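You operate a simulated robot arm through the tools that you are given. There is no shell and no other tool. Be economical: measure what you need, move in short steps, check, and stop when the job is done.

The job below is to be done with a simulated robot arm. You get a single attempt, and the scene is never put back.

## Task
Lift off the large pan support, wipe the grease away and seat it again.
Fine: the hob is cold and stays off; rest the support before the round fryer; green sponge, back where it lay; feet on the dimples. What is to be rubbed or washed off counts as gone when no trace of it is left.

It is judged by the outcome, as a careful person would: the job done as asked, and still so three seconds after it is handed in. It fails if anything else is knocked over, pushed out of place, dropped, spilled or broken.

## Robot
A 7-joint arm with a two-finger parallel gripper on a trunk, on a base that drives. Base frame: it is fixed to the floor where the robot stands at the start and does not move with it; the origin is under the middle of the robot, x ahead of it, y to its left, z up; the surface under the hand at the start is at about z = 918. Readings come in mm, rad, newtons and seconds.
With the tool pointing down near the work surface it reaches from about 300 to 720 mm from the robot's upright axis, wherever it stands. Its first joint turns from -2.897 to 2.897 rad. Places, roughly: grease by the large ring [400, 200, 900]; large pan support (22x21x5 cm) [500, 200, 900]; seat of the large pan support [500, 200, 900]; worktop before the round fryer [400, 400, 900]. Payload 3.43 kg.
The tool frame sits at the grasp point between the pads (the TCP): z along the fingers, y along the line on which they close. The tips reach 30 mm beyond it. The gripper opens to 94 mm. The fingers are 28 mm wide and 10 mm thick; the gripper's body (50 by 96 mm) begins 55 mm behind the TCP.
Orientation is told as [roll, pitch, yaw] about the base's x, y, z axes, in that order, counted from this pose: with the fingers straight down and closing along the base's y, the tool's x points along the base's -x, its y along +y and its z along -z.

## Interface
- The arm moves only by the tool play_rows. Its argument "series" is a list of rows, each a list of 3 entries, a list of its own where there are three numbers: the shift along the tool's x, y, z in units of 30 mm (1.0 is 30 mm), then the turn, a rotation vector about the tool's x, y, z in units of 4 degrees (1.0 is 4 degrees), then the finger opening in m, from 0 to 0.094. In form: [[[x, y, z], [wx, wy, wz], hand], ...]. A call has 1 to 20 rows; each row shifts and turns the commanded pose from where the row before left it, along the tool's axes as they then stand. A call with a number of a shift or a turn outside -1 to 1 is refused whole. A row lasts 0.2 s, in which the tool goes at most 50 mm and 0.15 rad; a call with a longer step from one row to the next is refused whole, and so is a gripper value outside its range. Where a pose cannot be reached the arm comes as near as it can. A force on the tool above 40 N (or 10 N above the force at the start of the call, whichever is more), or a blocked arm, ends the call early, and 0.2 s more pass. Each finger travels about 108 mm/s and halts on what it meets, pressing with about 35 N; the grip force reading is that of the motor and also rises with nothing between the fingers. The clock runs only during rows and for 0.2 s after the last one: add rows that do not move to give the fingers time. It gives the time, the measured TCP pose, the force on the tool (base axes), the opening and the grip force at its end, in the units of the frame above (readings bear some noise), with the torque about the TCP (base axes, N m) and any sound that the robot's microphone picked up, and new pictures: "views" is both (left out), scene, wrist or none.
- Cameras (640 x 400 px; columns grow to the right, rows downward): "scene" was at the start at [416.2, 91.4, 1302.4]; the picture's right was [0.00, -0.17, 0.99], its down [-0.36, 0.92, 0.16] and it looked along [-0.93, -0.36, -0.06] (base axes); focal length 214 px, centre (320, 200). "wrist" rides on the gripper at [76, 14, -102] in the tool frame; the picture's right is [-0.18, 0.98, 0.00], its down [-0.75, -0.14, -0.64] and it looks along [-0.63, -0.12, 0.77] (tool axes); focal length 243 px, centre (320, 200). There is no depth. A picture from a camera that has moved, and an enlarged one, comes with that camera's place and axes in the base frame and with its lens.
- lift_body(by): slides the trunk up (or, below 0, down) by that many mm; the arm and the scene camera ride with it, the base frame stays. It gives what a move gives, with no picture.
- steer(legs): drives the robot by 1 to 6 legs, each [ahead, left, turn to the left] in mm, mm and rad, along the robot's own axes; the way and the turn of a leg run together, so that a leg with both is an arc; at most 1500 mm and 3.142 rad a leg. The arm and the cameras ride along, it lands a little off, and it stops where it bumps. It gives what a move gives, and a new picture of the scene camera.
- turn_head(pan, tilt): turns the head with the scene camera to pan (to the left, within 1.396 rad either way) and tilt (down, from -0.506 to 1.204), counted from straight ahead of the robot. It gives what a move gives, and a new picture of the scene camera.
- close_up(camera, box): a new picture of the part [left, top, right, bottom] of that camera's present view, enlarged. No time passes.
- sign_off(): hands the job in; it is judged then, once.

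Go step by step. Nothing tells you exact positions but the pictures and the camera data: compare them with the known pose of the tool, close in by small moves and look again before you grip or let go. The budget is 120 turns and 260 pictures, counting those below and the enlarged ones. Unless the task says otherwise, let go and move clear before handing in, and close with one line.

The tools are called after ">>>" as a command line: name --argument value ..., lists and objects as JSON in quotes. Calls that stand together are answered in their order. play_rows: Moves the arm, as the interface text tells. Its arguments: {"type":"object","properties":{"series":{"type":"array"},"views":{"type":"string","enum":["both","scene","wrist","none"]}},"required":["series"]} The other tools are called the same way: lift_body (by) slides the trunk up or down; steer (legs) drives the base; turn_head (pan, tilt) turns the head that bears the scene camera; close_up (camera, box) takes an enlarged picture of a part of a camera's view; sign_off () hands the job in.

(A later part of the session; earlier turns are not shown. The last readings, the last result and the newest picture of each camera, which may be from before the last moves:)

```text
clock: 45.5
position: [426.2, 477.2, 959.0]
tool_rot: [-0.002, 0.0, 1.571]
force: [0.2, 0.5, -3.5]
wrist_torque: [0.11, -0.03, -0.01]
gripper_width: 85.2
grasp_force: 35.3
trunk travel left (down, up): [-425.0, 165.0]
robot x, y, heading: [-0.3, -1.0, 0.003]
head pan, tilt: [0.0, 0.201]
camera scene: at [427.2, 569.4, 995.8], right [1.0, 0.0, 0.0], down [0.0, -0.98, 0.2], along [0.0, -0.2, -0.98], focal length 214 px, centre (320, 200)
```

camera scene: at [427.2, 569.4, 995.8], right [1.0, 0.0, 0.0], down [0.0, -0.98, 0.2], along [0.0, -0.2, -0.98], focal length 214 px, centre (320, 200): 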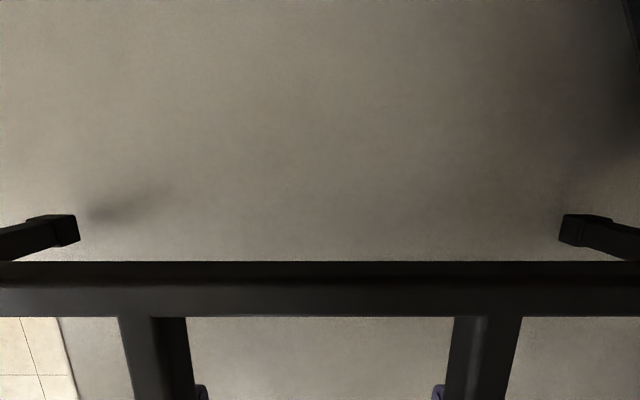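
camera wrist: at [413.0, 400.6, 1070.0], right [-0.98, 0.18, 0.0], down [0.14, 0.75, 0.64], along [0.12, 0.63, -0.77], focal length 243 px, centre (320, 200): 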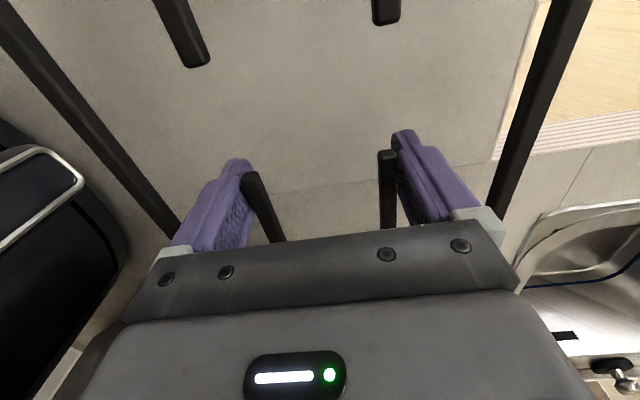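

Still hanging free; the worktop lies lower than the hob. I go on.

>>> play_rows --series '[[[0, 0, 0.05], [0, 0, 0], 0.0], [[0, 0, 0.05], [0, 0, 0], 0.0], [[0, 0, 0], [0, 0, 0], 0.0]]' --views "none"

>>> play_rows --series '[[[0, 0, 0.05], [0, 0, 0], 0.0], [[0, 0, 0.05], [0, 0, 0], 0.0], [[0, 0, 0], [0, 0, 0], 0.0]]' --views "none"

>>> play_rows --series '[[[0, 0, 0.05], [0, 0, 0], 0.0], [[0, 0, 0.05], [0, 0, 0], 0.0], [[0, 0, 0], [0, 0, 0], 0.0]]' --views "scene"

```text
clock: 46.2
position: [426.9, 478.2, 956.3]
tool_rot: [0.0, 0.0, 1.57]
force: [-0.1, -0.8, -3.4]
wrist_torque: [0.14, -0.04, -0.01]
gripper_width: 85.2
grasp_force: 34.5
trunk travel left (down, up): [-425.0, 165.0]
robot x, y, heading: [1.0, 2.6, 0.003]
head pan, tilt: [0.0, 0.201]
```

```text
clock: 47.0
position: [426.2, 478.1, 953.2]
tool_rot: [-0.001, 0.001, 1.571]
force: [-0.7, 0.3, -3.2]
wrist_torque: [0.14, 0.03, -0.01]
gripper_width: 85.1
grasp_force: 35.2
trunk travel left (down, up): [-425.0, 165.0]
robot x, y, heading: [-1.6, 0.4, 0.0]
head pan, tilt: [0.0, 0.201]
```

```text
clock: 47.9
position: [425.7, 479.2, 952.8]
tool_rot: [-0.002, -0.003, 1.57]
force: [0.1, 2.5, 14.8]
wrist_torque: [-0.78, 0.31, 0.02]
gripper_width: 85.4
grasp_force: 34.8
trunk travel left (down, up): [-425.0, 165.0]
robot x, y, heading: [1.0, -2.3, -0.001]
head pan, tilt: [0.0, 0.201]
camera scene: at [427.4, 569.3, 988.9], right [1.0, 0.0, 0.0], down [0.0, -0.98, 0.2], along [0.0, -0.2, -0.98], focal length 214 px, centre (320, 200)
```

scene: 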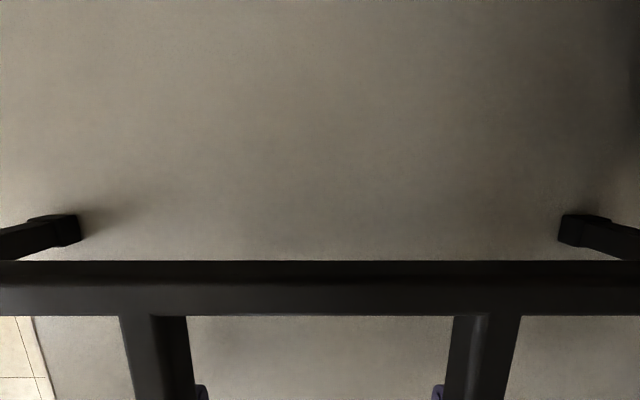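

Contact: the support stands on the worktop. I ease off the press, open, and rise straight up.

>>> play_rows --series '[[[0, 0, -0.06], [0, 0, 0], 0.0], [[0, 0, 0], [0, 0, 0], 0.086], [[0, 0, 0], [0, 0, 0], 0.09], [[0, 0, 0], [0, 0, 0], 0.094], [[0, 0, 0], [0, 0, 0], 0.094]]' --views "none"

>>> play_rows --series '[[[0, 0, -0.2], [0, 0, 0], 0.094], [[0, 0, -0.3], [0, 0, 0], 0.094], [[0, 0, -0.5], [0, 0, 0], 0.094], [[0, 0, -1], [0, 0, 0], 0.094], [[0, 0, -1], [0, 0, 0], 0.094], [[0, 0, 0], [0, 0, 0], 0.094]]' --views "both"

```text
clock: 49.0
position: [426.3, 477.2, 952.4]
tool_rot: [-0.001, 0.0, 1.57]
force: [-0.3, 0.2, 0.5]
wrist_torque: [-0.01, 0.0, 0.02]
gripper_width: 94.1
grasp_force: 0.1
trunk travel left (down, up): [-425.0, 165.0]
robot x, y, heading: [1.8, -2.5, 0.005]
head pan, tilt: [0.0, 0.201]
```

```text
clock: 50.5
position: [426.7, 477.8, 1044.1]
tool_rot: [-0.001, 0.0, 1.572]
force: [0.6, 0.5, 0.1]
wrist_torque: [-0.01, -0.01, 0.02]
gripper_width: 93.9
grasp_force: 0.1
trunk travel left (down, up): [-425.0, 165.0]
robot x, y, heading: [2.0, -0.9, 0.002]
head pan, tilt: [0.0, 0.201]
camera scene: at [427.7, 569.0, 1079.6], right [1.0, 0.0, 0.0], down [0.0, -0.98, 0.2], along [0.0, -0.2, -0.98], focal length 214 px, centre (320, 200)
camera wrist: at [412.3, 400.4, 1145.9], right [-0.98, 0.18, 0.0], down [0.14, 0.75, 0.64], along [0.12, 0.63, -0.77], focal length 243 px, centre (320, 200)
```

scene: 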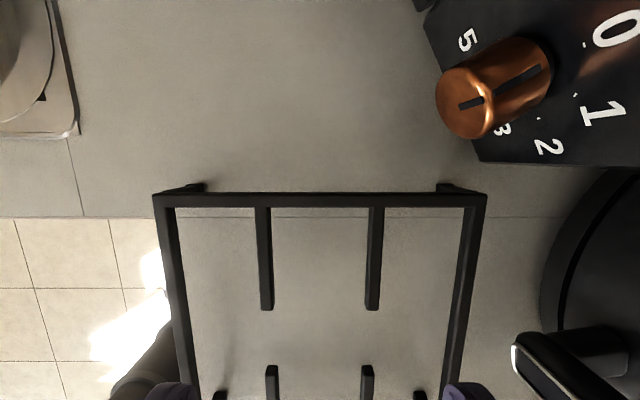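
wrist: 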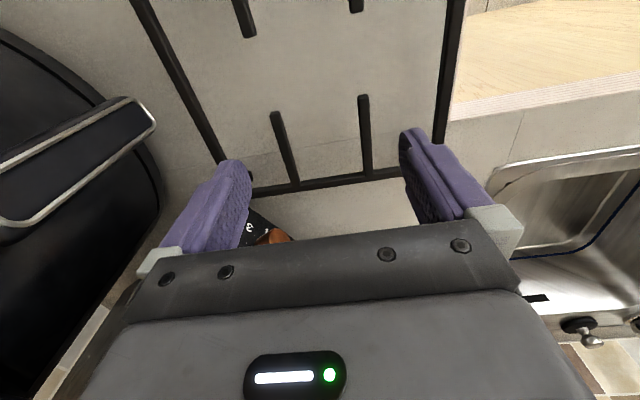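

The support rests safely on the worktop. Next I rise and travel right toward the green sponge.

>>> play_rows --series '[[[0, 0, -1], [0, 0, 0], 0.094], [[0.5, 0, -1], [0, 0, 0], 0.094], [[1, 0, 0], [0, 0, 0], 0.094], [[1, 0, 0], [0, 0, 0], 0.094], [[1, 0, 0], [0, 0, 0], 0.094], [[1, 0, 0], [0, 0, 0], 0.094], [[1, 0, 0], [0, 0, 0], 0.094], [[1, 0, 0], [0, 0, 0], 0.094], [[1, 0, 0], [0, 0, 0], 0.094], [[1, 0, 0], [0, 0, 0], 0.094], [[1, 0, 0], [0, 0, 0], 0.094], [[1, 0, 0], [0, 0, 0], 0.094], [[1, 0, 0], [0, 0, 0], 0.094], [[1, 0, 0], [0, 0, 0], 0.094], [[1, 0, 0], [0, 0, 0], 0.094], [[1, 0, 0], [0, 0, 0], 0.094], [[1, 0, 0], [0, 0, 0], 0.094], [[1, 0, 0], [0, 0, 0], 0.094], [[0, 0, 0], [0, 0, 0], 0.094]]' --views "none"

>>> turn_head --pan 0.0 --tilt 0.75

```text
clock: 54.5
position: [428.2, -14.8, 1104.6]
tool_rot: [-0.001, 0.0, 1.573]
force: [0.2, -0.1, 0.6]
wrist_torque: [-0.01, -0.01, -0.02]
gripper_width: 94.0
grasp_force: 0.0
trunk travel left (down, up): [-425.0, 165.0]
robot x, y, heading: [0.6, 4.1, -0.003]
head pan, tilt: [0.0, 0.201]
```

```text
clock: 55.4
position: [426.8, -16.5, 1105.1]
tool_rot: [0.0, -0.001, 1.57]
force: [0.2, 0.0, -0.2]
wrist_torque: [0.02, 0.0, 0.02]
gripper_width: 94.1
grasp_force: 0.1
trunk travel left (down, up): [-425.0, 165.0]
robot x, y, heading: [0.5, -0.2, -0.0]
head pan, tilt: [0.0, 0.75]
camera scene: at [428.1, 26.2, 1150.9], right [1.0, 0.0, 0.0], down [0.0, -0.73, 0.68], along [0.0, -0.68, -0.73], focal length 214 px, centre (320, 200)
```

scene: 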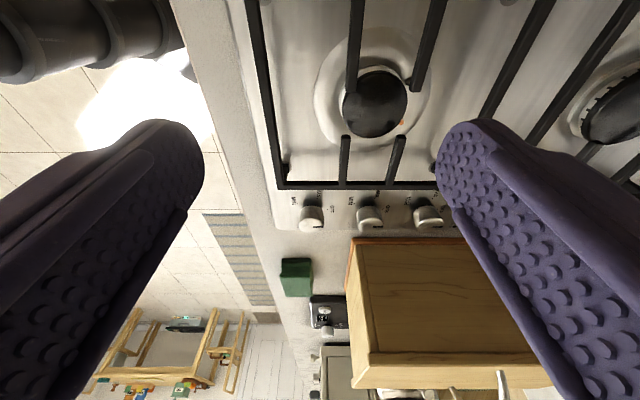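

The sponge lies near (377, -400), in front of the wooden box. I move above it and look closely.

>>> play_rows --series '[[[1, 0.15, 0], [0, 0, 0], 0.094], [[1, 0.16, 0], [0, 0, 0], 0.094], [[1, 0.16, 0], [0, 0, 0], 0.094], [[1, 0.16, 0], [0, 0, 0], 0.094], [[1, 0.16, 0], [0, 0, 0], 0.094], [[1, 0.16, 0], [0, 0, 0], 0.094], [[1, 0.16, 0], [0, 0, 0], 0.094], [[1, 0.16, 0], [0, 0, 0], 0.094], [[1, 0.16, 0], [0, 0, 0], 0.094], [[1, 0.16, 0], [0, 0, 0], 0.094], [[1, 0.1, 0], [0, 0, 0], 0.094], [[0, 0, 0], [0, 0, 0], 0.094]]' --views "both"

```text
clock: 58.0
position: [377.5, -348.5, 1102.7]
tool_rot: [0.0, -0.002, 1.571]
force: [-0.4, 0.1, 0.3]
wrist_torque: [-0.02, 0.02, 0.0]
gripper_width: 94.0
grasp_force: 0.1
trunk travel left (down, up): [-425.0, 165.0]
robot x, y, heading: [2.3, 1.0, -0.001]
head pan, tilt: [0.0, 0.75]
camera scene: at [378.8, -305.9, 1150.4], right [1.0, 0.0, 0.0], down [0.0, -0.73, 0.68], along [0.0, -0.68, -0.73], focal length 214 px, centre (320, 200)
camera wrist: at [363.5, -424.9, 1206.3], right [-0.98, 0.18, 0.0], down [0.14, 0.75, 0.64], along [0.12, 0.63, -0.77], focal length 243 px, centre (320, 200)
```

scene: 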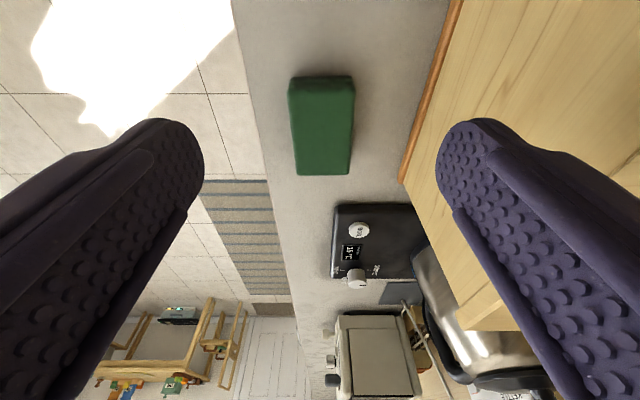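
wrist: 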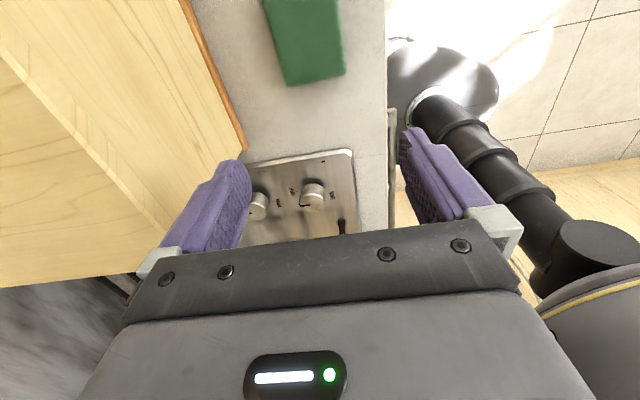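

The sponge is about 58 × 90 mm, centred near (381, -410), long side along y, so closing along x fits. I move over it and partly descend.

>>> play_rows --series '[[[0.7, -0.04, 0.7], [0, 0, 0], 0.094], [[0.7, -0.04, 0.7], [0, 0, 0], 0.094], [[0.65, -0.04, 0.7], [0, 0, 0], 0.094], [[0, 0, 0.7], [0, 0, 0], 0.094], [[0, 0, 0.7], [0, 0, 0], 0.094], [[0, 0, 0], [0, 0, 0], 0.094]]' --views "both"

```text
clock: 59.4
position: [380.1, -410.3, 999.6]
tool_rot: [0.001, 0.0, 1.572]
force: [-0.5, 0.2, -0.3]
wrist_torque: [-0.01, -0.02, -0.01]
gripper_width: 94.0
grasp_force: 0.0
trunk travel left (down, up): [-425.0, 165.0]
robot x, y, heading: [-2.6, 1.7, -0.004]
head pan, tilt: [0.0, 0.75]
camera scene: at [381.9, -367.9, 1046.1], right [1.0, 0.0, 0.0], down [0.0, -0.73, 0.68], along [0.0, -0.68, -0.73], focal length 214 px, centre (320, 200)
camera wrist: at [366.5, -486.8, 1102.0], right [-0.98, 0.18, 0.0], down [0.14, 0.75, 0.64], along [0.12, 0.63, -0.77], focal length 243 px, centre (320, 200)
```

scene: 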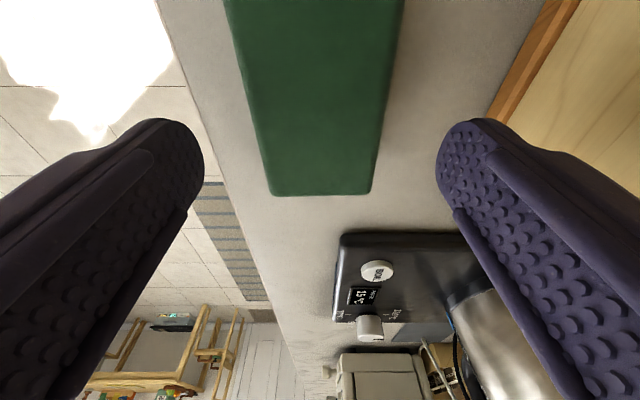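
wrist: 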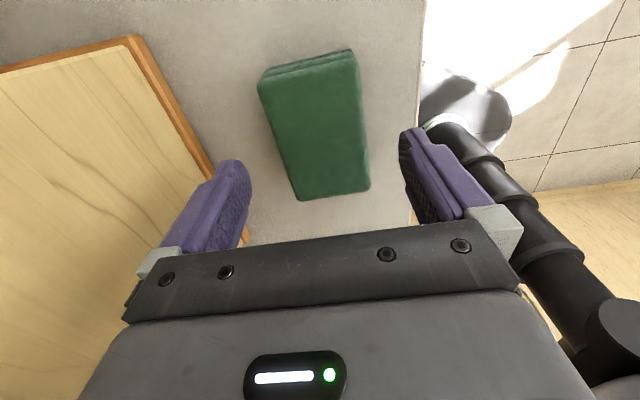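

Alignment is good: sponge top at z ≈ 946. I lower the fingers about 20 mm over it and grip.

>>> play_rows --series '[[[0, -0.02, 0.5], [0, 0, 0], 0.094], [[0, 0, 0.5], [0, 0, 0], 0.094], [[0, 0, 0.45], [0, 0, 0], 0.094], [[0, 0, 0], [0, 0, 0], 0.08], [[0, 0, 0], [0, 0, 0], 0.066], [[0, 0, 0], [0, 0, 0], 0.06], [[0, 0, 0], [0, 0, 0], 0.05], [[0, 0, 0], [0, 0, 0], 0.04], [[0, 0, 0], [0, 0, 0], 0.04]]' --views "both"

```text
clock: 61.4
position: [379.3, -408.7, 954.0]
tool_rot: [-0.001, 0.001, 1.57]
force: [-0.9, 0.9, -0.4]
wrist_torque: [-0.01, 0.01, 0.02]
gripper_width: 65.6
grasp_force: 35.1
trunk travel left (down, up): [-425.0, 165.0]
robot x, y, heading: [-0.9, 1.8, -0.003]
head pan, tilt: [0.0, 0.75]
camera scene: at [380.5, -367.3, 1000.5], right [1.0, 0.0, 0.0], down [0.0, -0.73, 0.68], along [0.0, -0.68, -0.73], focal length 214 px, centre (320, 200)
camera wrist: at [365.1, -486.3, 1056.4], right [-0.98, 0.18, 0.0], down [0.14, 0.75, 0.64], along [0.12, 0.63, -0.77], focal length 243 px, centre (320, 200)
```

scene: 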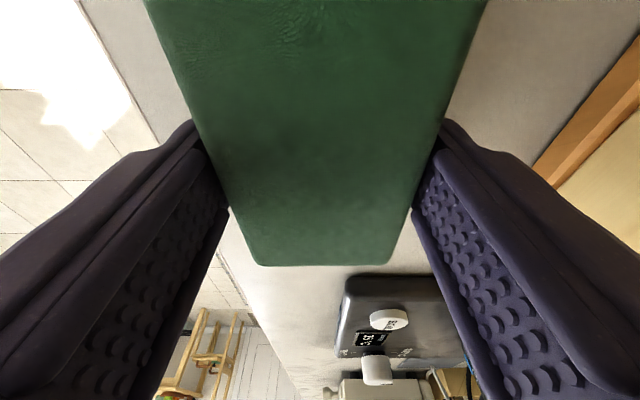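
wrist: 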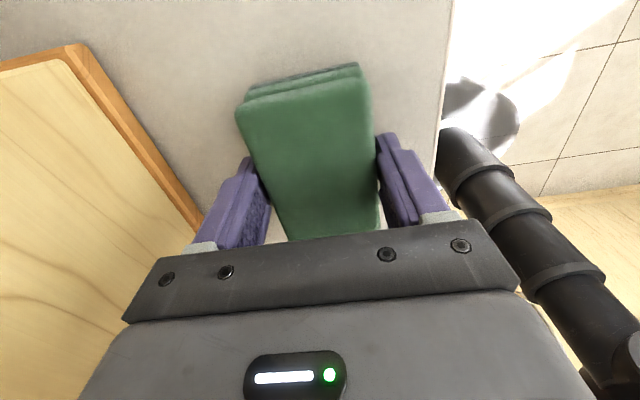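

The sponge is gripped. I lift it and carry it back over the hob to above the grease.

>>> play_rows --series '[[[0, 0, -0.2], [0, 0, 0], 0.04], [[0, 0, -0.5], [0, 0, 0], 0.04], [[0, 0, -0.8], [0, 0, 0], 0.04], [[0, 0, -0.8], [0, 0, 0], 0.04], [[0, 0, -0.8], [0, 0, 0], 0.04], [[0, 0, -0.23], [0, 0, 0], 0.04], [[-0.4, 0, 0], [0, 0, 0], 0.04], [[-0.8, -0.02, 0], [0, 0, 0], 0.04], [[-0.8, -0.02, 0], [0, 0, 0], 0.04], [[-0.8, -0.02, 0], [0, 0, 0], 0.04], [[-0.8, -0.02, 0], [0, 0, 0], 0.04], [[-0.8, -0.02, 0], [0, 0, 0], 0.04], [[-0.8, -0.02, 0], [0, 0, 0], 0.04], [[-0.8, -0.02, 0], [0, 0, 0], 0.04], [[-0.8, -0.02, 0], [0, 0, 0], 0.04], [[-0.8, -0.02, 0], [0, 0, 0], 0.04], [[-0.8, -0.02, 0], [0, 0, 0], 0.04], [[0, 0, 0], [0, 0, 0], 0.04]]' --views "scene"

>>> play_rows --series '[[[-0.4, 0, 0], [0, 0, 0], 0.04], [[-0.8, 0, 0], [0, 0, 0], 0.04], [[-0.8, 0, 0], [0, 0, 0], 0.04], [[-0.8, 0, 0], [0, 0, 0], 0.04], [[-0.8, 0, 0], [0, 0, 0], 0.04], [[-0.8, -0.05, 0], [0, 0, 0], 0.04], [[-0.8, 0, 0], [0, 0, 0], 0.04], [[-0.8, 0, 0], [0, 0, 0], 0.04], [[-0.8, 0, 0], [0, 0, 0], 0.04], [[-0.8, 0, 0], [0, 0, 0], 0.04], [[-0.8, 0, 0], [0, 0, 0], 0.04], [[-0.8, 0, 0], [0, 0, 0], 0.04], [[-0.8, 0, 0], [0, 0, 0], 0.04], [[-0.8, 0, 0], [0, 0, 0], 0.04], [[-0.8, 0, 0], [0, 0, 0], 0.04], [[-0.55, 0, 0], [0, 0, 0], 0.04], [[0, 0, 0], [0, 0, 0], 0.04]]' --views "both"

```text
clock: 65.2
position: [387.9, -157.2, 1054.8]
tool_rot: [0.0, 0.0, 1.571]
force: [0.4, -0.2, -0.5]
wrist_torque: [0.0, -0.02, 0.01]
gripper_width: 65.3
grasp_force: 35.3
trunk travel left (down, up): [-425.0, 165.0]
robot x, y, heading: [-2.6, 3.1, -0.003]
head pan, tilt: [0.0, 0.75]
camera scene: at [388.9, -115.6, 1102.4], right [1.0, 0.0, 0.0], down [0.0, -0.73, 0.68], along [0.0, -0.68, -0.73], focal length 214 px, centre (320, 200)
```

scene: 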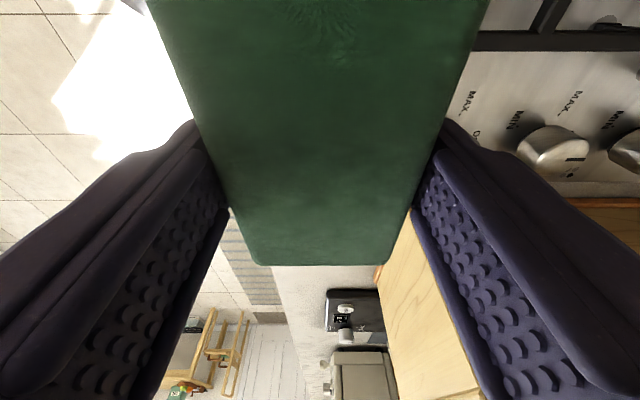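

```text
clock: 68.8
position: [386.2, 207.7, 1055.5]
tool_rot: [-0.001, 0.0, 1.57]
force: [0.0, 1.0, -0.1]
wrist_torque: [0.02, -0.01, 0.0]
gripper_width: 65.3
grasp_force: 34.8
trunk travel left (down, up): [-425.0, 165.0]
robot x, y, heading: [2.9, 1.5, -0.007]
head pan, tilt: [0.0, 0.75]
camera scene: at [389.0, 248.3, 1101.6], right [1.0, 0.0, 0.0], down [0.0, -0.73, 0.68], along [0.0, -0.68, -0.73], focal length 214 px, centre (320, 200)
camera wrist: at [373.6, 129.3, 1157.5], right [-0.98, 0.18, 0.0], down [0.14, 0.75, 0.64], along [0.12, 0.63, -0.77], focal length 243 px, centre (320, 200)
```

scene: 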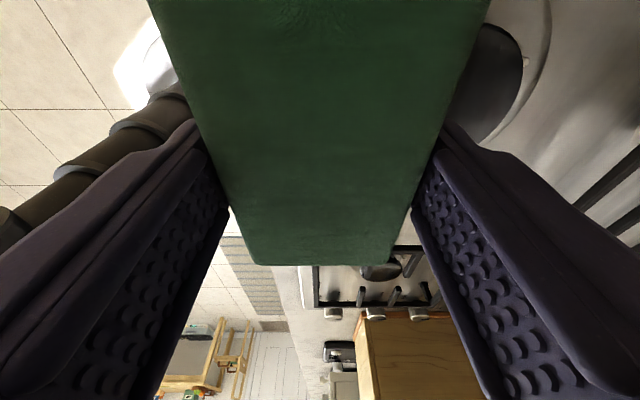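
wrist: 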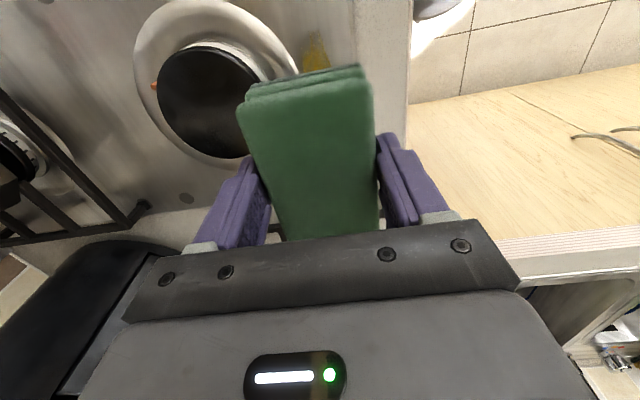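

I am above the grease, whose near end just shows past the sponge. I descend until the sponge presses lightly.

>>> play_rows --series '[[[0, 0, 0.6], [0, 0, 0], 0.04], [[0, 0, 0.6], [0, 0, 0], 0.04], [[0, 0, 0.6], [0, 0, 0], 0.04], [[0, 0, 0.5], [0, 0, 0], 0.04], [[0, 0, 0.3], [0, 0, 0], 0.04], [[0, 0, 0], [0, 0, 0], 0.04]]' --views "none"

>>> play_rows --series '[[[0, 0, 0.1], [0, 0, 0], 0.04], [[0, 0, 0.1], [0, 0, 0], 0.04], [[0, 0, 0], [0, 0, 0], 0.04]]' --views "none"

>>> play_rows --series '[[[0, 0, 0.08], [0, 0, 0], 0.04], [[0, 0, 0], [0, 0, 0], 0.04]]' --views "both"

```text
clock: 70.2
position: [386.8, 205.8, 977.0]
tool_rot: [0.0, 0.0, 1.571]
force: [0.2, -0.3, 0.3]
wrist_torque: [0.01, 0.01, 0.04]
gripper_width: 65.2
grasp_force: 35.1
trunk travel left (down, up): [-425.0, 165.0]
robot x, y, heading: [0.5, -4.1, -0.003]
head pan, tilt: [0.0, 0.75]
```

```text
clock: 71.0
position: [387.5, 207.7, 971.6]
tool_rot: [0.0, 0.0, 1.569]
force: [-0.2, 0.3, -0.4]
wrist_torque: [0.0, 0.02, 0.0]
gripper_width: 65.5
grasp_force: 34.8
trunk travel left (down, up): [-425.0, 165.0]
robot x, y, heading: [1.6, -4.1, -0.001]
head pan, tilt: [0.0, 0.75]
```

```text
clock: 71.6
position: [386.7, 206.9, 967.6]
tool_rot: [0.0, -0.002, 1.571]
force: [0.3, -0.4, -0.1]
wrist_torque: [-0.01, 0.02, 0.04]
gripper_width: 65.5
grasp_force: 35.2
trunk travel left (down, up): [-425.0, 165.0]
robot x, y, heading: [1.6, -1.7, 0.001]
head pan, tilt: [0.0, 0.75]
camera scene: at [388.0, 249.1, 1014.7], right [1.0, 0.0, 0.0], down [0.0, -0.73, 0.68], along [0.0, -0.68, -0.73], focal length 214 px, centre (320, 200)
camera wrist: at [372.7, 130.1, 1070.6], right [-0.98, 0.18, 0.0], down [0.14, 0.75, 0.64], along [0.12, 0.63, -0.77], focal length 243 px, centre (320, 200)
```

scene: 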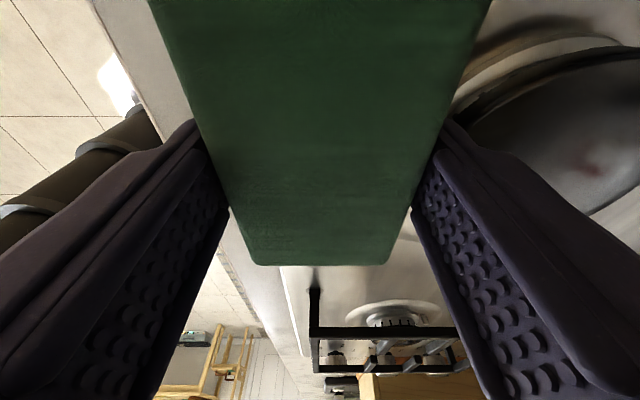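
wrist: 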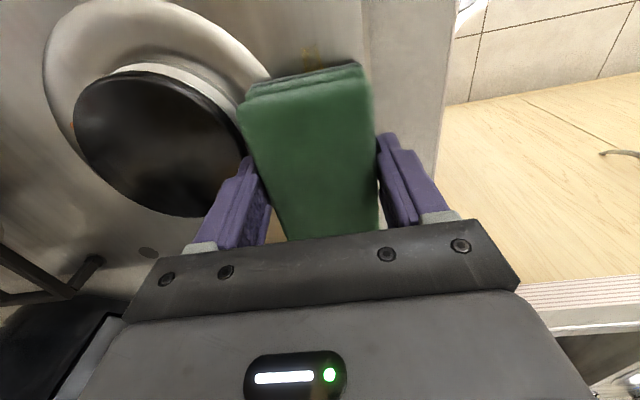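

No contact yet; I go on lowering.

>>> play_rows --series '[[[0, 0, 0.06], [0, 0, 0], 0.04], [[0, 0, 0.06], [0, 0, 0], 0.04], [[0, 0, 0], [0, 0, 0], 0.04]]' --views "none"

>>> play_rows --series '[[[0, 0, 0.06], [0, 0, 0], 0.04], [[0, 0, 0.04], [0, 0, 0], 0.04], [[0, 0, 0], [0, 0, 0], 0.04]]' --views "none"

```text
clock: 72.4
position: [387.1, 207.8, 963.1]
tool_rot: [0.0, -0.001, 1.572]
force: [-0.1, -0.2, -0.5]
wrist_torque: [0.03, 0.01, 0.03]
gripper_width: 65.1
grasp_force: 35.2
trunk travel left (down, up): [-425.0, 165.0]
robot x, y, heading: [0.7, -2.1, -0.001]
head pan, tilt: [0.0, 0.75]
```

```text
clock: 73.2
position: [386.2, 209.4, 962.7]
tool_rot: [0.001, 0.001, 1.57]
force: [-0.9, -0.1, -0.1]
wrist_torque: [-0.02, 0.03, -0.02]
gripper_width: 65.3
grasp_force: 35.3
trunk travel left (down, up): [-425.0, 165.0]
robot x, y, heading: [-0.7, -2.5, -0.004]
head pan, tilt: [0.0, 0.75]
```

>>> play_rows --series '[[[0, 0, 0.05], [0, 0, 0], 0.04], [[0, 0, 0.05], [0, 0, 0], 0.04], [[0, 0, 0], [0, 0, 0], 0.04]]' --views "none"

>>> play_rows --series '[[[0, 0, 0.05], [0, 0, 0], 0.04], [[0, 0, 0.05], [0, 0, 0], 0.04], [[0, 0, 0], [0, 0, 0], 0.04]]' --views "scene"

```text
clock: 74.0
position: [386.5, 207.9, 962.4]
tool_rot: [-0.004, -0.001, 1.571]
force: [0.4, 4.0, 40.2]
wrist_torque: [-0.12, 0.05, 0.0]
gripper_width: 65.4
grasp_force: 35.2
trunk travel left (down, up): [-425.0, 165.0]
robot x, y, heading: [0.0, 1.4, 0.001]
head pan, tilt: [0.0, 0.75]
```

```text
clock: 74.8
position: [387.1, 206.8, 957.4]
tool_rot: [-0.001, 0.0, 1.571]
force: [-0.3, 2.2, 42.4]
wrist_torque: [0.02, 0.0, 0.02]
gripper_width: 65.4
grasp_force: 34.8
trunk travel left (down, up): [-425.0, 165.0]
robot x, y, heading: [2.6, -1.7, 0.0]
head pan, tilt: [0.0, 0.75]
camera scene: at [388.0, 249.2, 1004.0], right [1.0, 0.0, 0.0], down [0.0, -0.73, 0.68], along [0.0, -0.68, -0.73], focal length 214 px, centre (320, 200)
```

scene: 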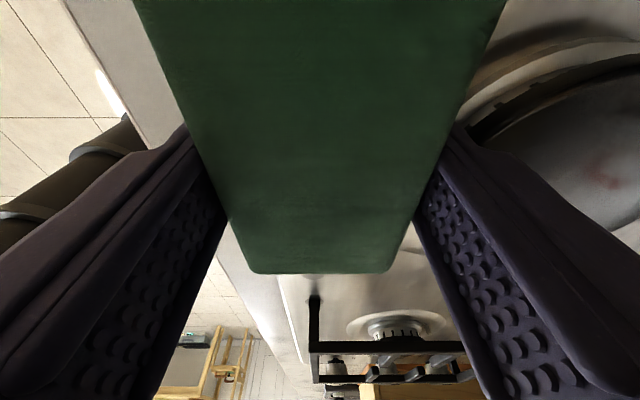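

Firm contact at 40 N, a bit too much. I ease off and read again.

>>> play_rows --series '[[[0, 0, -0.06], [0, 0, 0], 0.04], [[0, 0, 0], [0, 0, 0], 0.04]]' --views "none"

```text
clock: 75.4
position: [386.8, 207.3, 957.9]
tool_rot: [0.002, 0.001, 1.571]
force: [-2.8, 2.7, 9.7]
wrist_torque: [0.21, -0.2, 0.06]
gripper_width: 65.2
grasp_force: 35.6
trunk travel left (down, up): [-425.0, 165.0]
robot x, y, heading: [2.8, 0.8, -0.003]
head pan, tilt: [0.0, 0.75]
```

About 10 N, good for wiping. I stroke back and forth along the streak.

>>> play_rows --series '[[[0.35, 0, 0], [0, 0, 0], 0.04], [[0.35, 0, 0], [0, 0, 0], 0.04], [[0.35, 0, 0], [0, 0, 0], 0.04], [[0.35, 0, 0], [0, 0, 0], 0.04], [[-0.4, 0, 0], [0, 0, 0], 0.04], [[-0.4, 0, 0], [0, 0, 0], 0.04], [[-0.4, 0, 0], [0, 0, 0], 0.04], [[-0.4, 0, 0], [0, 0, 0], 0.04], [[-0.4, 0, 0], [0, 0, 0], 0.04], [[-0.4, 0, 0], [0, 0, 0], 0.04], [[-0.4, 0, 0], [0, 0, 0], 0.04], [[0.4, 0, 0], [0, 0, 0], 0.04], [[0.4, 0, 0], [0, 0, 0], 0.04], [[0.4, 0, 0], [0, 0, 0], 0.04], [[0.4, 0, 0], [0, 0, 0], 0.04], [[0.4, 0, 0], [0, 0, 0], 0.04], [[0.4, 0, 0], [0, 0, 0], 0.04], [[0.4, 0, 0], [0, 0, 0], 0.04], [[0, 0, 0], [0, 0, 0], 0.04]]' --views "wrist"

```text
clock: 79.4
position: [389.4, 166.2, 959.8]
tool_rot: [-0.002, 0.001, 1.57]
force: [1.3, 0.7, -0.9]
wrist_torque: [0.0, -0.03, -0.02]
gripper_width: 65.4
grasp_force: 35.5
trunk travel left (down, up): [-425.0, 165.0]
robot x, y, heading: [1.2, -1.0, 0.003]
head pan, tilt: [0.0, 0.75]
camera wrist: at [374.0, 88.4, 1061.2], right [-0.98, 0.18, 0.0], down [0.14, 0.75, 0.64], along [0.12, 0.63, -0.77], focal length 243 px, centre (320, 200)
```

wrist: 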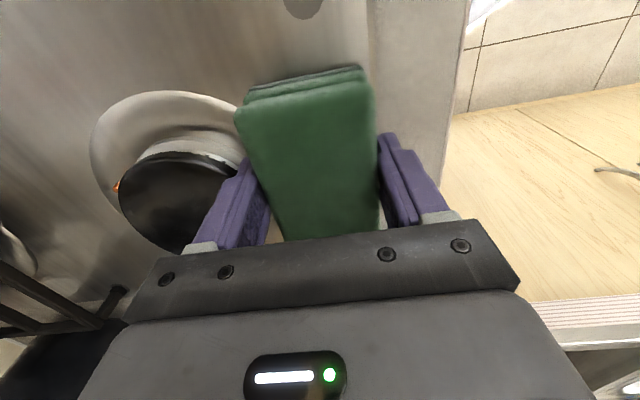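

The force is low at this end. I press a bit more and wipe again, then look.

>>> play_rows --series '[[[0, 0, 0.06], [0, 0, 0], 0.04], [[-0.4, 0, 0], [0, 0, 0], 0.04], [[-0.4, 0, 0], [0, 0, 0], 0.04], [[-0.4, 0, 0], [0, 0, 0], 0.04], [[-0.2, 0, 0], [0, 0, 0], 0.04]]' --views "none"

>>> play_rows --series '[[[-0.4, 0, 0], [0, 0, 0], 0.04], [[-0.4, 0, 0], [0, 0, 0], 0.04], [[-0.4, 0, 0], [0, 0, 0], 0.04], [[-0.2, 0, 0], [0, 0, 0], 0.04], [[0, 0, 0], [0, 0, 0], 0.04]]' --views "none"

>>> play_rows --series '[[[0, 0, -0.8], [0, 0, 0], 0.04], [[-0.8, 0, -0.8], [0, 0, 0], 0.04], [[-0.8, 0, -0.4], [0, 0, 0], 0.04], [[-0.8, 0, 0], [0, 0, 0], 0.04], [[-0.8, 0, 0], [0, 0, 0], 0.04], [[0, 0, 0], [0, 0, 0], 0.04]]' --views "both"

```text
clock: 80.6
position: [386.1, 204.5, 957.8]
tool_rot: [-0.003, -0.002, 1.572]
force: [0.0, -13.1, 30.2]
wrist_torque: [-0.3, 0.14, 0.08]
gripper_width: 65.2
grasp_force: 35.1
trunk travel left (down, up): [-425.0, 165.0]
robot x, y, heading: [-3.3, 0.0, 0.004]
head pan, tilt: [0.0, 0.75]
```

```text
clock: 81.8
position: [386.7, 246.6, 956.5]
tool_rot: [-0.002, -0.003, 1.572]
force: [1.5, -12.3, 31.4]
wrist_torque: [-0.01, -0.05, -0.06]
gripper_width: 65.5
grasp_force: 34.8
trunk travel left (down, up): [-425.0, 165.0]
robot x, y, heading: [-1.3, -0.2, -0.001]
head pan, tilt: [0.0, 0.75]
```

```text
clock: 83.2
position: [387.3, 341.7, 1016.1]
tool_rot: [0.0, 0.001, 1.571]
force: [0.4, 0.2, -0.1]
wrist_torque: [-0.01, -0.03, -0.02]
gripper_width: 65.2
grasp_force: 35.3
trunk travel left (down, up): [-425.0, 165.0]
robot x, y, heading: [-1.0, 1.7, -0.001]
head pan, tilt: [0.0, 0.75]
camera scene: at [389.1, 384.2, 1062.2], right [1.0, 0.0, 0.0], down [0.0, -0.73, 0.68], along [0.0, -0.68, -0.73], focal length 214 px, centre (320, 200)
camera wrist: at [373.7, 265.3, 1118.1], right [-0.98, 0.18, 0.0], down [0.14, 0.75, 0.64], along [0.12, 0.63, -0.77], focal length 243 px, centre (320, 200)
```

scene: 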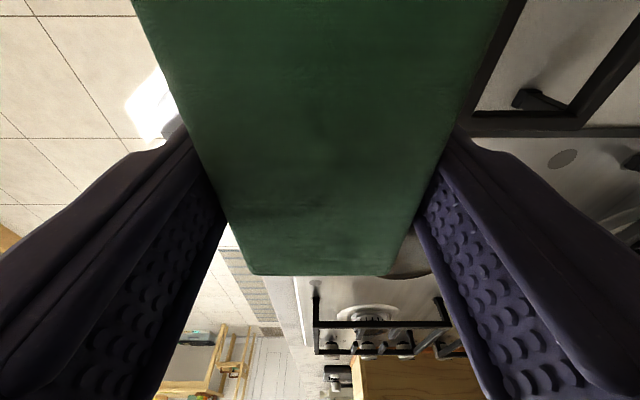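
wrist: 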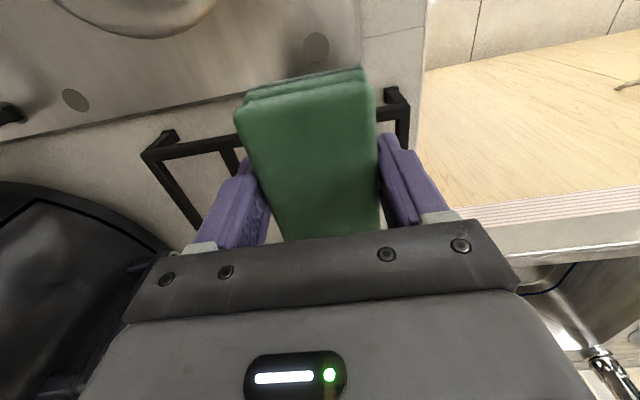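

The sponge blocks the view from here. I rise and go to the right so the scene camera looks straight down on the wiped area.

>>> play_rows --series '[[[0, 0, -0.8], [0, 0, 0], 0.04], [[0.5, 0, -0.5], [0, 0, 0], 0.04], [[1, 0, 0], [0, 0, 0], 0.04], [[1, 0, 0], [0, 0, 0], 0.04], [[1, 0, 0], [0, 0, 0], 0.04], [[1, 0, 0], [0, 0, 0], 0.04], [[1, 0, 0], [0, 0, 0], 0.04], [[1, 0, 0], [0, 0, 0], 0.04], [[1, 0, 0], [0, 0, 0], 0.04], [[1, 0, 0], [0, 0, 0], 0.04], [[0, 0, 0], [0, 0, 0], 0.04]]' --views "none"

>>> turn_head --pan 0.0 --tilt 0.0

>>> close_up --camera "scene" --box '[200, 90, 440, 240]'

```text
clock: 85.6
position: [387.4, 90.6, 1054.7]
tool_rot: [-0.001, -0.001, 1.57]
force: [0.5, 0.7, 0.1]
wrist_torque: [-0.03, -0.03, 0.0]
gripper_width: 65.2
grasp_force: 34.8
trunk travel left (down, up): [-425.0, 165.0]
robot x, y, heading: [2.5, 0.6, -0.0]
head pan, tilt: [0.0, 0.75]
```

```text
clock: 86.7
position: [386.8, 89.7, 1055.7]
tool_rot: [0.0, -0.002, 1.571]
force: [0.4, 0.4, -0.6]
wrist_torque: [-0.01, 0.0, -0.04]
gripper_width: 65.1
grasp_force: 35.7
trunk travel left (down, up): [-425.0, 165.0]
robot x, y, heading: [1.6, 0.9, 0.001]
head pan, tilt: [0.0, 0.0]
camera scene: at [388.9, 201.0, 1094.3], right [1.0, 0.0, 0.0], down [0.0, -1.0, 0.0], along [0.0, 0.0, -1.0], focal length 214 px, centre (320, 200)
```

scene: 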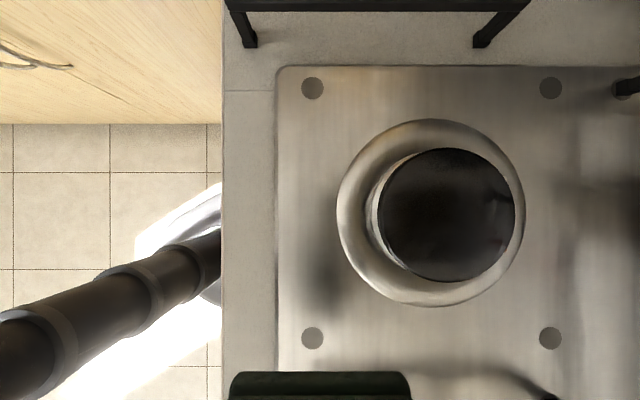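

```text
2.67 times, centred on (320, 165) of scene
camera zoom: at [388.9, 201.0, 1094.3], right [1.0, 0.0, 0.0], down [0.0, -1.0, 0.0], along [0.0, 0.0, -1.0], focal length 572 px, centre (320, 293)
```

zoom: 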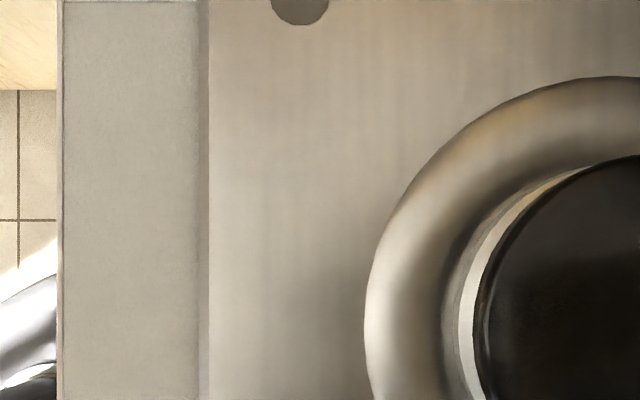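

The streak looks gone, and the four dimples are plainly visible. I check the lower part enlarged for remains.

>>> close_up --camera "scene" --box '[270, 110, 398, 190]'

>>> close_up --camera "scene" --box '[270, 190, 398, 270]'

>>> close_up --camera "scene" --box '[270, 270, 430, 370]'

```text
5.00 times, centred on (334, 150) of scene
camera zoom: at [388.9, 201.0, 1094.3], right [1.0, 0.0, 0.0], down [0.0, -1.0, 0.0], along [0.0, 0.0, -1.0], focal length 1072 px, centre (250, 450)
```

zoom: 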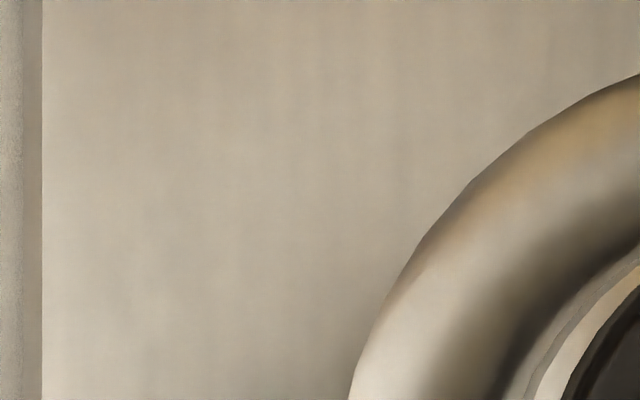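

```text
5.00 times, centred on (334, 230) of scene
camera zoom: at [388.9, 201.0, 1094.3], right [1.0, 0.0, 0.0], down [0.0, -1.0, 0.0], along [0.0, 0.0, -1.0], focal length 1072 px, centre (250, 50)
```

zoom: 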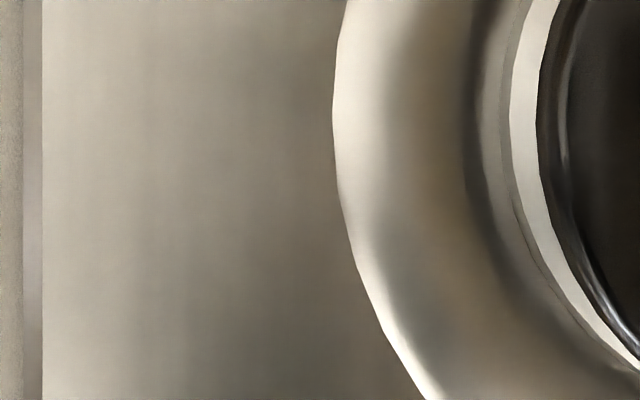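

```text
4.00 times, centred on (350, 320) of scene
camera zoom: at [388.9, 201.0, 1094.3], right [1.0, 0.0, 0.0], down [0.0, -1.0, 0.0], along [0.0, 0.0, -1.0], focal length 858 px, centre (200, -280)
```

zoom: 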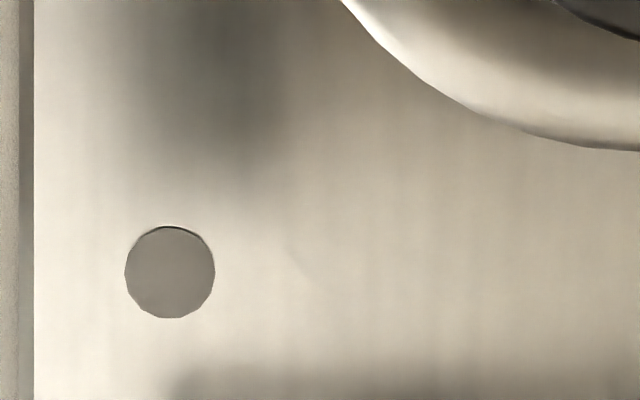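

No trace of grease remains. I carry the sponge back to its original spot, retracing the way.

>>> turn_head --pan 0.0 --tilt 0.75

>>> play_rows --series '[[[0.45, 0, 0], [0, 0, 0], 0.04], [[0.9, 0.02, 0], [0, 0, 0], 0.04], [[0.9, 0.02, 0], [0, 0, 0], 0.04], [[0.9, 0.02, 0], [0, 0, 0], 0.04], [[0.9, 0.02, 0], [0, 0, 0], 0.04], [[0.9, 0.02, 0], [0, 0, 0], 0.04], [[0.9, 0.02, 0], [0, 0, 0], 0.04], [[0.9, 0.02, 0], [0, 0, 0], 0.04], [[0.9, 0.02, 0], [0, 0, 0], 0.04], [[0.9, 0.02, 0], [0, 0, 0], 0.04], [[0.9, 0.02, 0], [0, 0, 0], 0.04], [[0.9, 0.02, 0], [0, 0, 0], 0.04], [[0.9, 0.02, 0], [0, 0, 0], 0.04], [[0.9, 0.01, 0], [0, 0, 0], 0.04], [[0.9, 0, 0], [0, 0, 0], 0.04], [[0.9, 0, 0], [0, 0, 0], 0.04], [[0.9, 0, 0], [0, 0, 0], 0.04], [[0.9, 0, 0], [0, 0, 0], 0.04], [[0.9, 0, 0], [0, 0, 0], 0.04], [[0, 0, 0], [0, 0, 0], 0.04]]' --views "none"

>>> play_rows --series '[[[0, 0, 0.5], [0, 0, 0], 0.04], [[0, 0, 0.7], [0, 0, 0], 0.04], [[0, 0, 0.7], [0, 0, 0], 0.04], [[0, 0, 0.6], [0, 0, 0], 0.04], [[0, 0, 0.4], [0, 0, 0], 0.04], [[0, 0, 0.2], [0, 0, 0], 0.04], [[0, 0, 0], [0, 0, 0], 0.04]]' --views "both"

```text
clock: 87.8
position: [387.4, 90.7, 1054.8]
tool_rot: [0.001, 0.001, 1.571]
force: [1.0, 0.2, 0.9]
wrist_torque: [0.01, 0.02, 0.0]
gripper_width: 65.5
grasp_force: 34.7
trunk travel left (down, up): [-425.0, 165.0]
robot x, y, heading: [-1.3, 1.3, 0.0]
head pan, tilt: [0.0, 0.75]
camera scene: at [388.8, 133.0, 1101.5], right [1.0, 0.0, 0.0], down [0.0, -0.73, 0.68], along [0.0, -0.68, -0.73], focal length 214 px, centre (320, 200)
```

scene: 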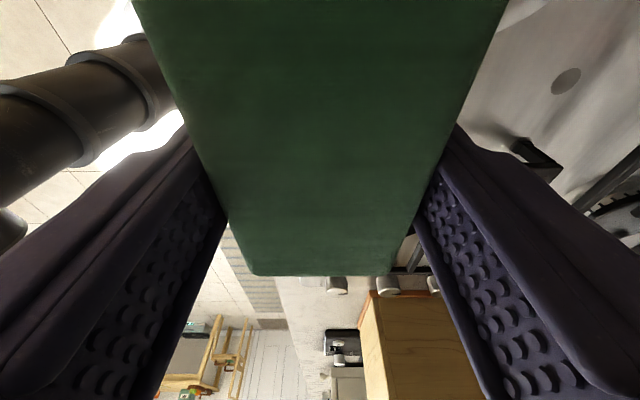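

```text
clock: 92.0
position: [379.1, -408.2, 1055.3]
tool_rot: [-0.001, -0.001, 1.571]
force: [-0.6, -0.8, -0.6]
wrist_torque: [0.01, 0.0, 0.02]
gripper_width: 65.3
grasp_force: 35.6
trunk travel left (down, up): [-425.0, 165.0]
robot x, y, heading: [2.2, 3.5, -0.007]
head pan, tilt: [0.0, 0.75]
```

```text
clock: 93.6
position: [380.6, -409.0, 961.3]
tool_rot: [0.0, 0.0, 1.57]
force: [0.1, -0.6, -0.6]
wrist_torque: [0.0, 0.0, -0.03]
gripper_width: 65.5
grasp_force: 34.6
trunk travel left (down, up): [-425.0, 165.0]
robot x, y, heading: [-0.6, 2.2, 0.003]
head pan, tilt: [0.0, 0.75]
camera scene: at [382.6, -367.4, 1008.0], right [1.0, 0.0, 0.0], down [0.0, -0.73, 0.68], along [0.0, -0.68, -0.73], focal length 214 px, centre (320, 200)
camera wrist: at [367.2, -486.4, 1063.9], right [-0.98, 0.18, 0.0], down [0.14, 0.75, 0.64], along [0.12, 0.63, -0.77], focal length 243 px, centre (320, 200)
```

scene: 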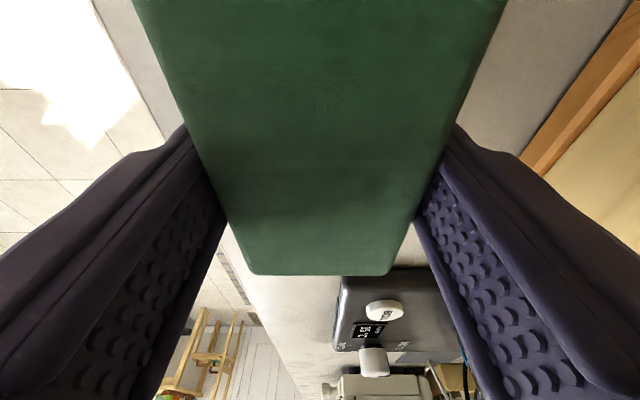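
wrist: 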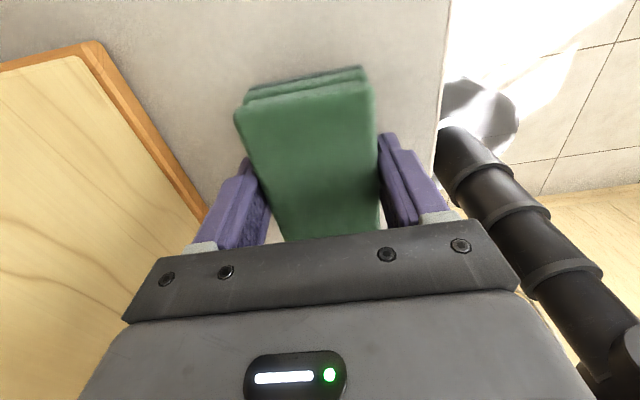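

Back over the spot; I lower gently to contact.

>>> play_rows --series '[[[0, 0, 0.1], [0, 0, 0], 0.04], [[0, 0, 0.1], [0, 0, 0], 0.04], [[0, 0, 0.06], [0, 0, 0], 0.04], [[0, 0, 0], [0, 0, 0], 0.04]]' --views "none"

>>> play_rows --series '[[[0, 0, 0.04], [0, 0, 0], 0.04], [[0, 0, 0.03], [0, 0, 0], 0.04], [[0, 0, 0], [0, 0, 0], 0.04]]' --views "none"

```text
clock: 94.6
position: [380.7, -408.6, 951.5]
tool_rot: [-0.002, -0.001, 1.571]
force: [-0.6, 0.4, -0.6]
wrist_torque: [-0.02, -0.05, 0.0]
gripper_width: 65.5
grasp_force: 34.9
trunk travel left (down, up): [-425.0, 165.0]
robot x, y, heading: [-2.4, -0.2, -0.0]
head pan, tilt: [0.0, 0.75]
```

```text
clock: 95.4
position: [380.3, -409.9, 951.9]
tool_rot: [0.0, 0.001, 1.572]
force: [-0.7, 0.0, 0.1]
wrist_torque: [0.02, -0.01, -0.01]
gripper_width: 65.3
grasp_force: 34.7
trunk travel left (down, up): [-425.0, 165.0]
robot x, y, heading: [1.6, 1.7, 0.0]
head pan, tilt: [0.0, 0.75]
```

>>> play_rows --series '[[[0, 0, 0.04], [0, 0, 0], 0.04], [[0, 0, 0], [0, 0, 0], 0.04]]' --views "none"

>>> play_rows --series '[[[0, 0, 0.04], [0, 0, 0], 0.04], [[0, 0, 0], [0, 0, 0], 0.04]]' --views "none"

```text
clock: 96.0
position: [379.7, -410.4, 950.9]
tool_rot: [-0.001, -0.001, 1.57]
force: [0.0, 0.1, -0.3]
wrist_torque: [-0.03, 0.01, 0.0]
gripper_width: 65.3
grasp_force: 34.8
trunk travel left (down, up): [-425.0, 165.0]
robot x, y, heading: [3.1, -1.4, -0.002]
head pan, tilt: [0.0, 0.75]
```

```text
clock: 96.6
position: [379.8, -409.3, 948.5]
tool_rot: [0.001, -0.001, 1.571]
force: [-0.3, -0.2, 3.9]
wrist_torque: [0.21, -0.03, 0.0]
gripper_width: 65.2
grasp_force: 34.8
trunk travel left (down, up): [-425.0, 165.0]
robot x, y, heading: [-3.8, 2.1, -0.0]
head pan, tilt: [0.0, 0.75]
```

The sponge has touched down. I release it, rise and look.

>>> play_rows --series '[[[0, 0, 0], [0, 0, 0], 0.07], [[0, 0, 0], [0, 0, 0], 0.094], [[0, 0, 0], [0, 0, 0], 0.094], [[0, 0, -0.3], [0, 0, 0], 0.094], [[0, 0, -0.8], [0, 0, 0], 0.094], [[0, 0, -1], [0, 0, 0], 0.094], [[0, 0, -1], [0, 0, 0], 0.094], [[-0.5, 0, -1], [0, 0, 0], 0.094], [[-0.8, 0, -1], [0, 0, 0], 0.094], [[-0.75, 0.12, -0.03], [0, 0, 0], 0.094], [[0, 0, 0], [0, 0, 0], 0.094]]' --views "scene"

```text
clock: 99.0
position: [377.9, -348.8, 1099.8]
tool_rot: [0.0, 0.001, 1.57]
force: [0.6, 0.0, 0.1]
wrist_torque: [0.01, -0.01, 0.02]
gripper_width: 94.2
grasp_force: 0.1
trunk travel left (down, up): [-425.0, 165.0]
robot x, y, heading: [-2.8, 1.7, 0.004]
head pan, tilt: [0.0, 0.75]
camera scene: at [378.6, -306.3, 1146.9], right [1.0, 0.0, 0.0], down [0.0, -0.73, 0.68], along [0.0, -0.68, -0.73], focal length 214 px, centre (320, 200)
```

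scene: 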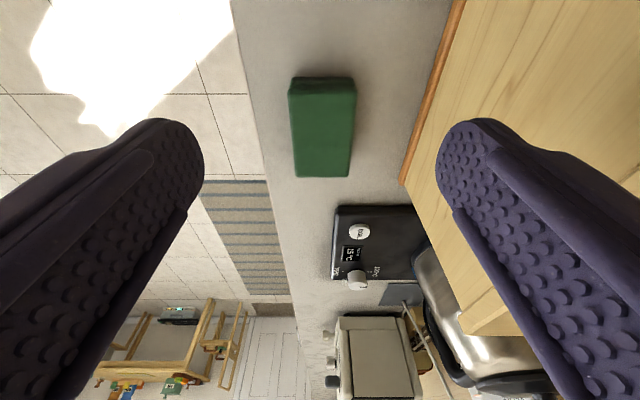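

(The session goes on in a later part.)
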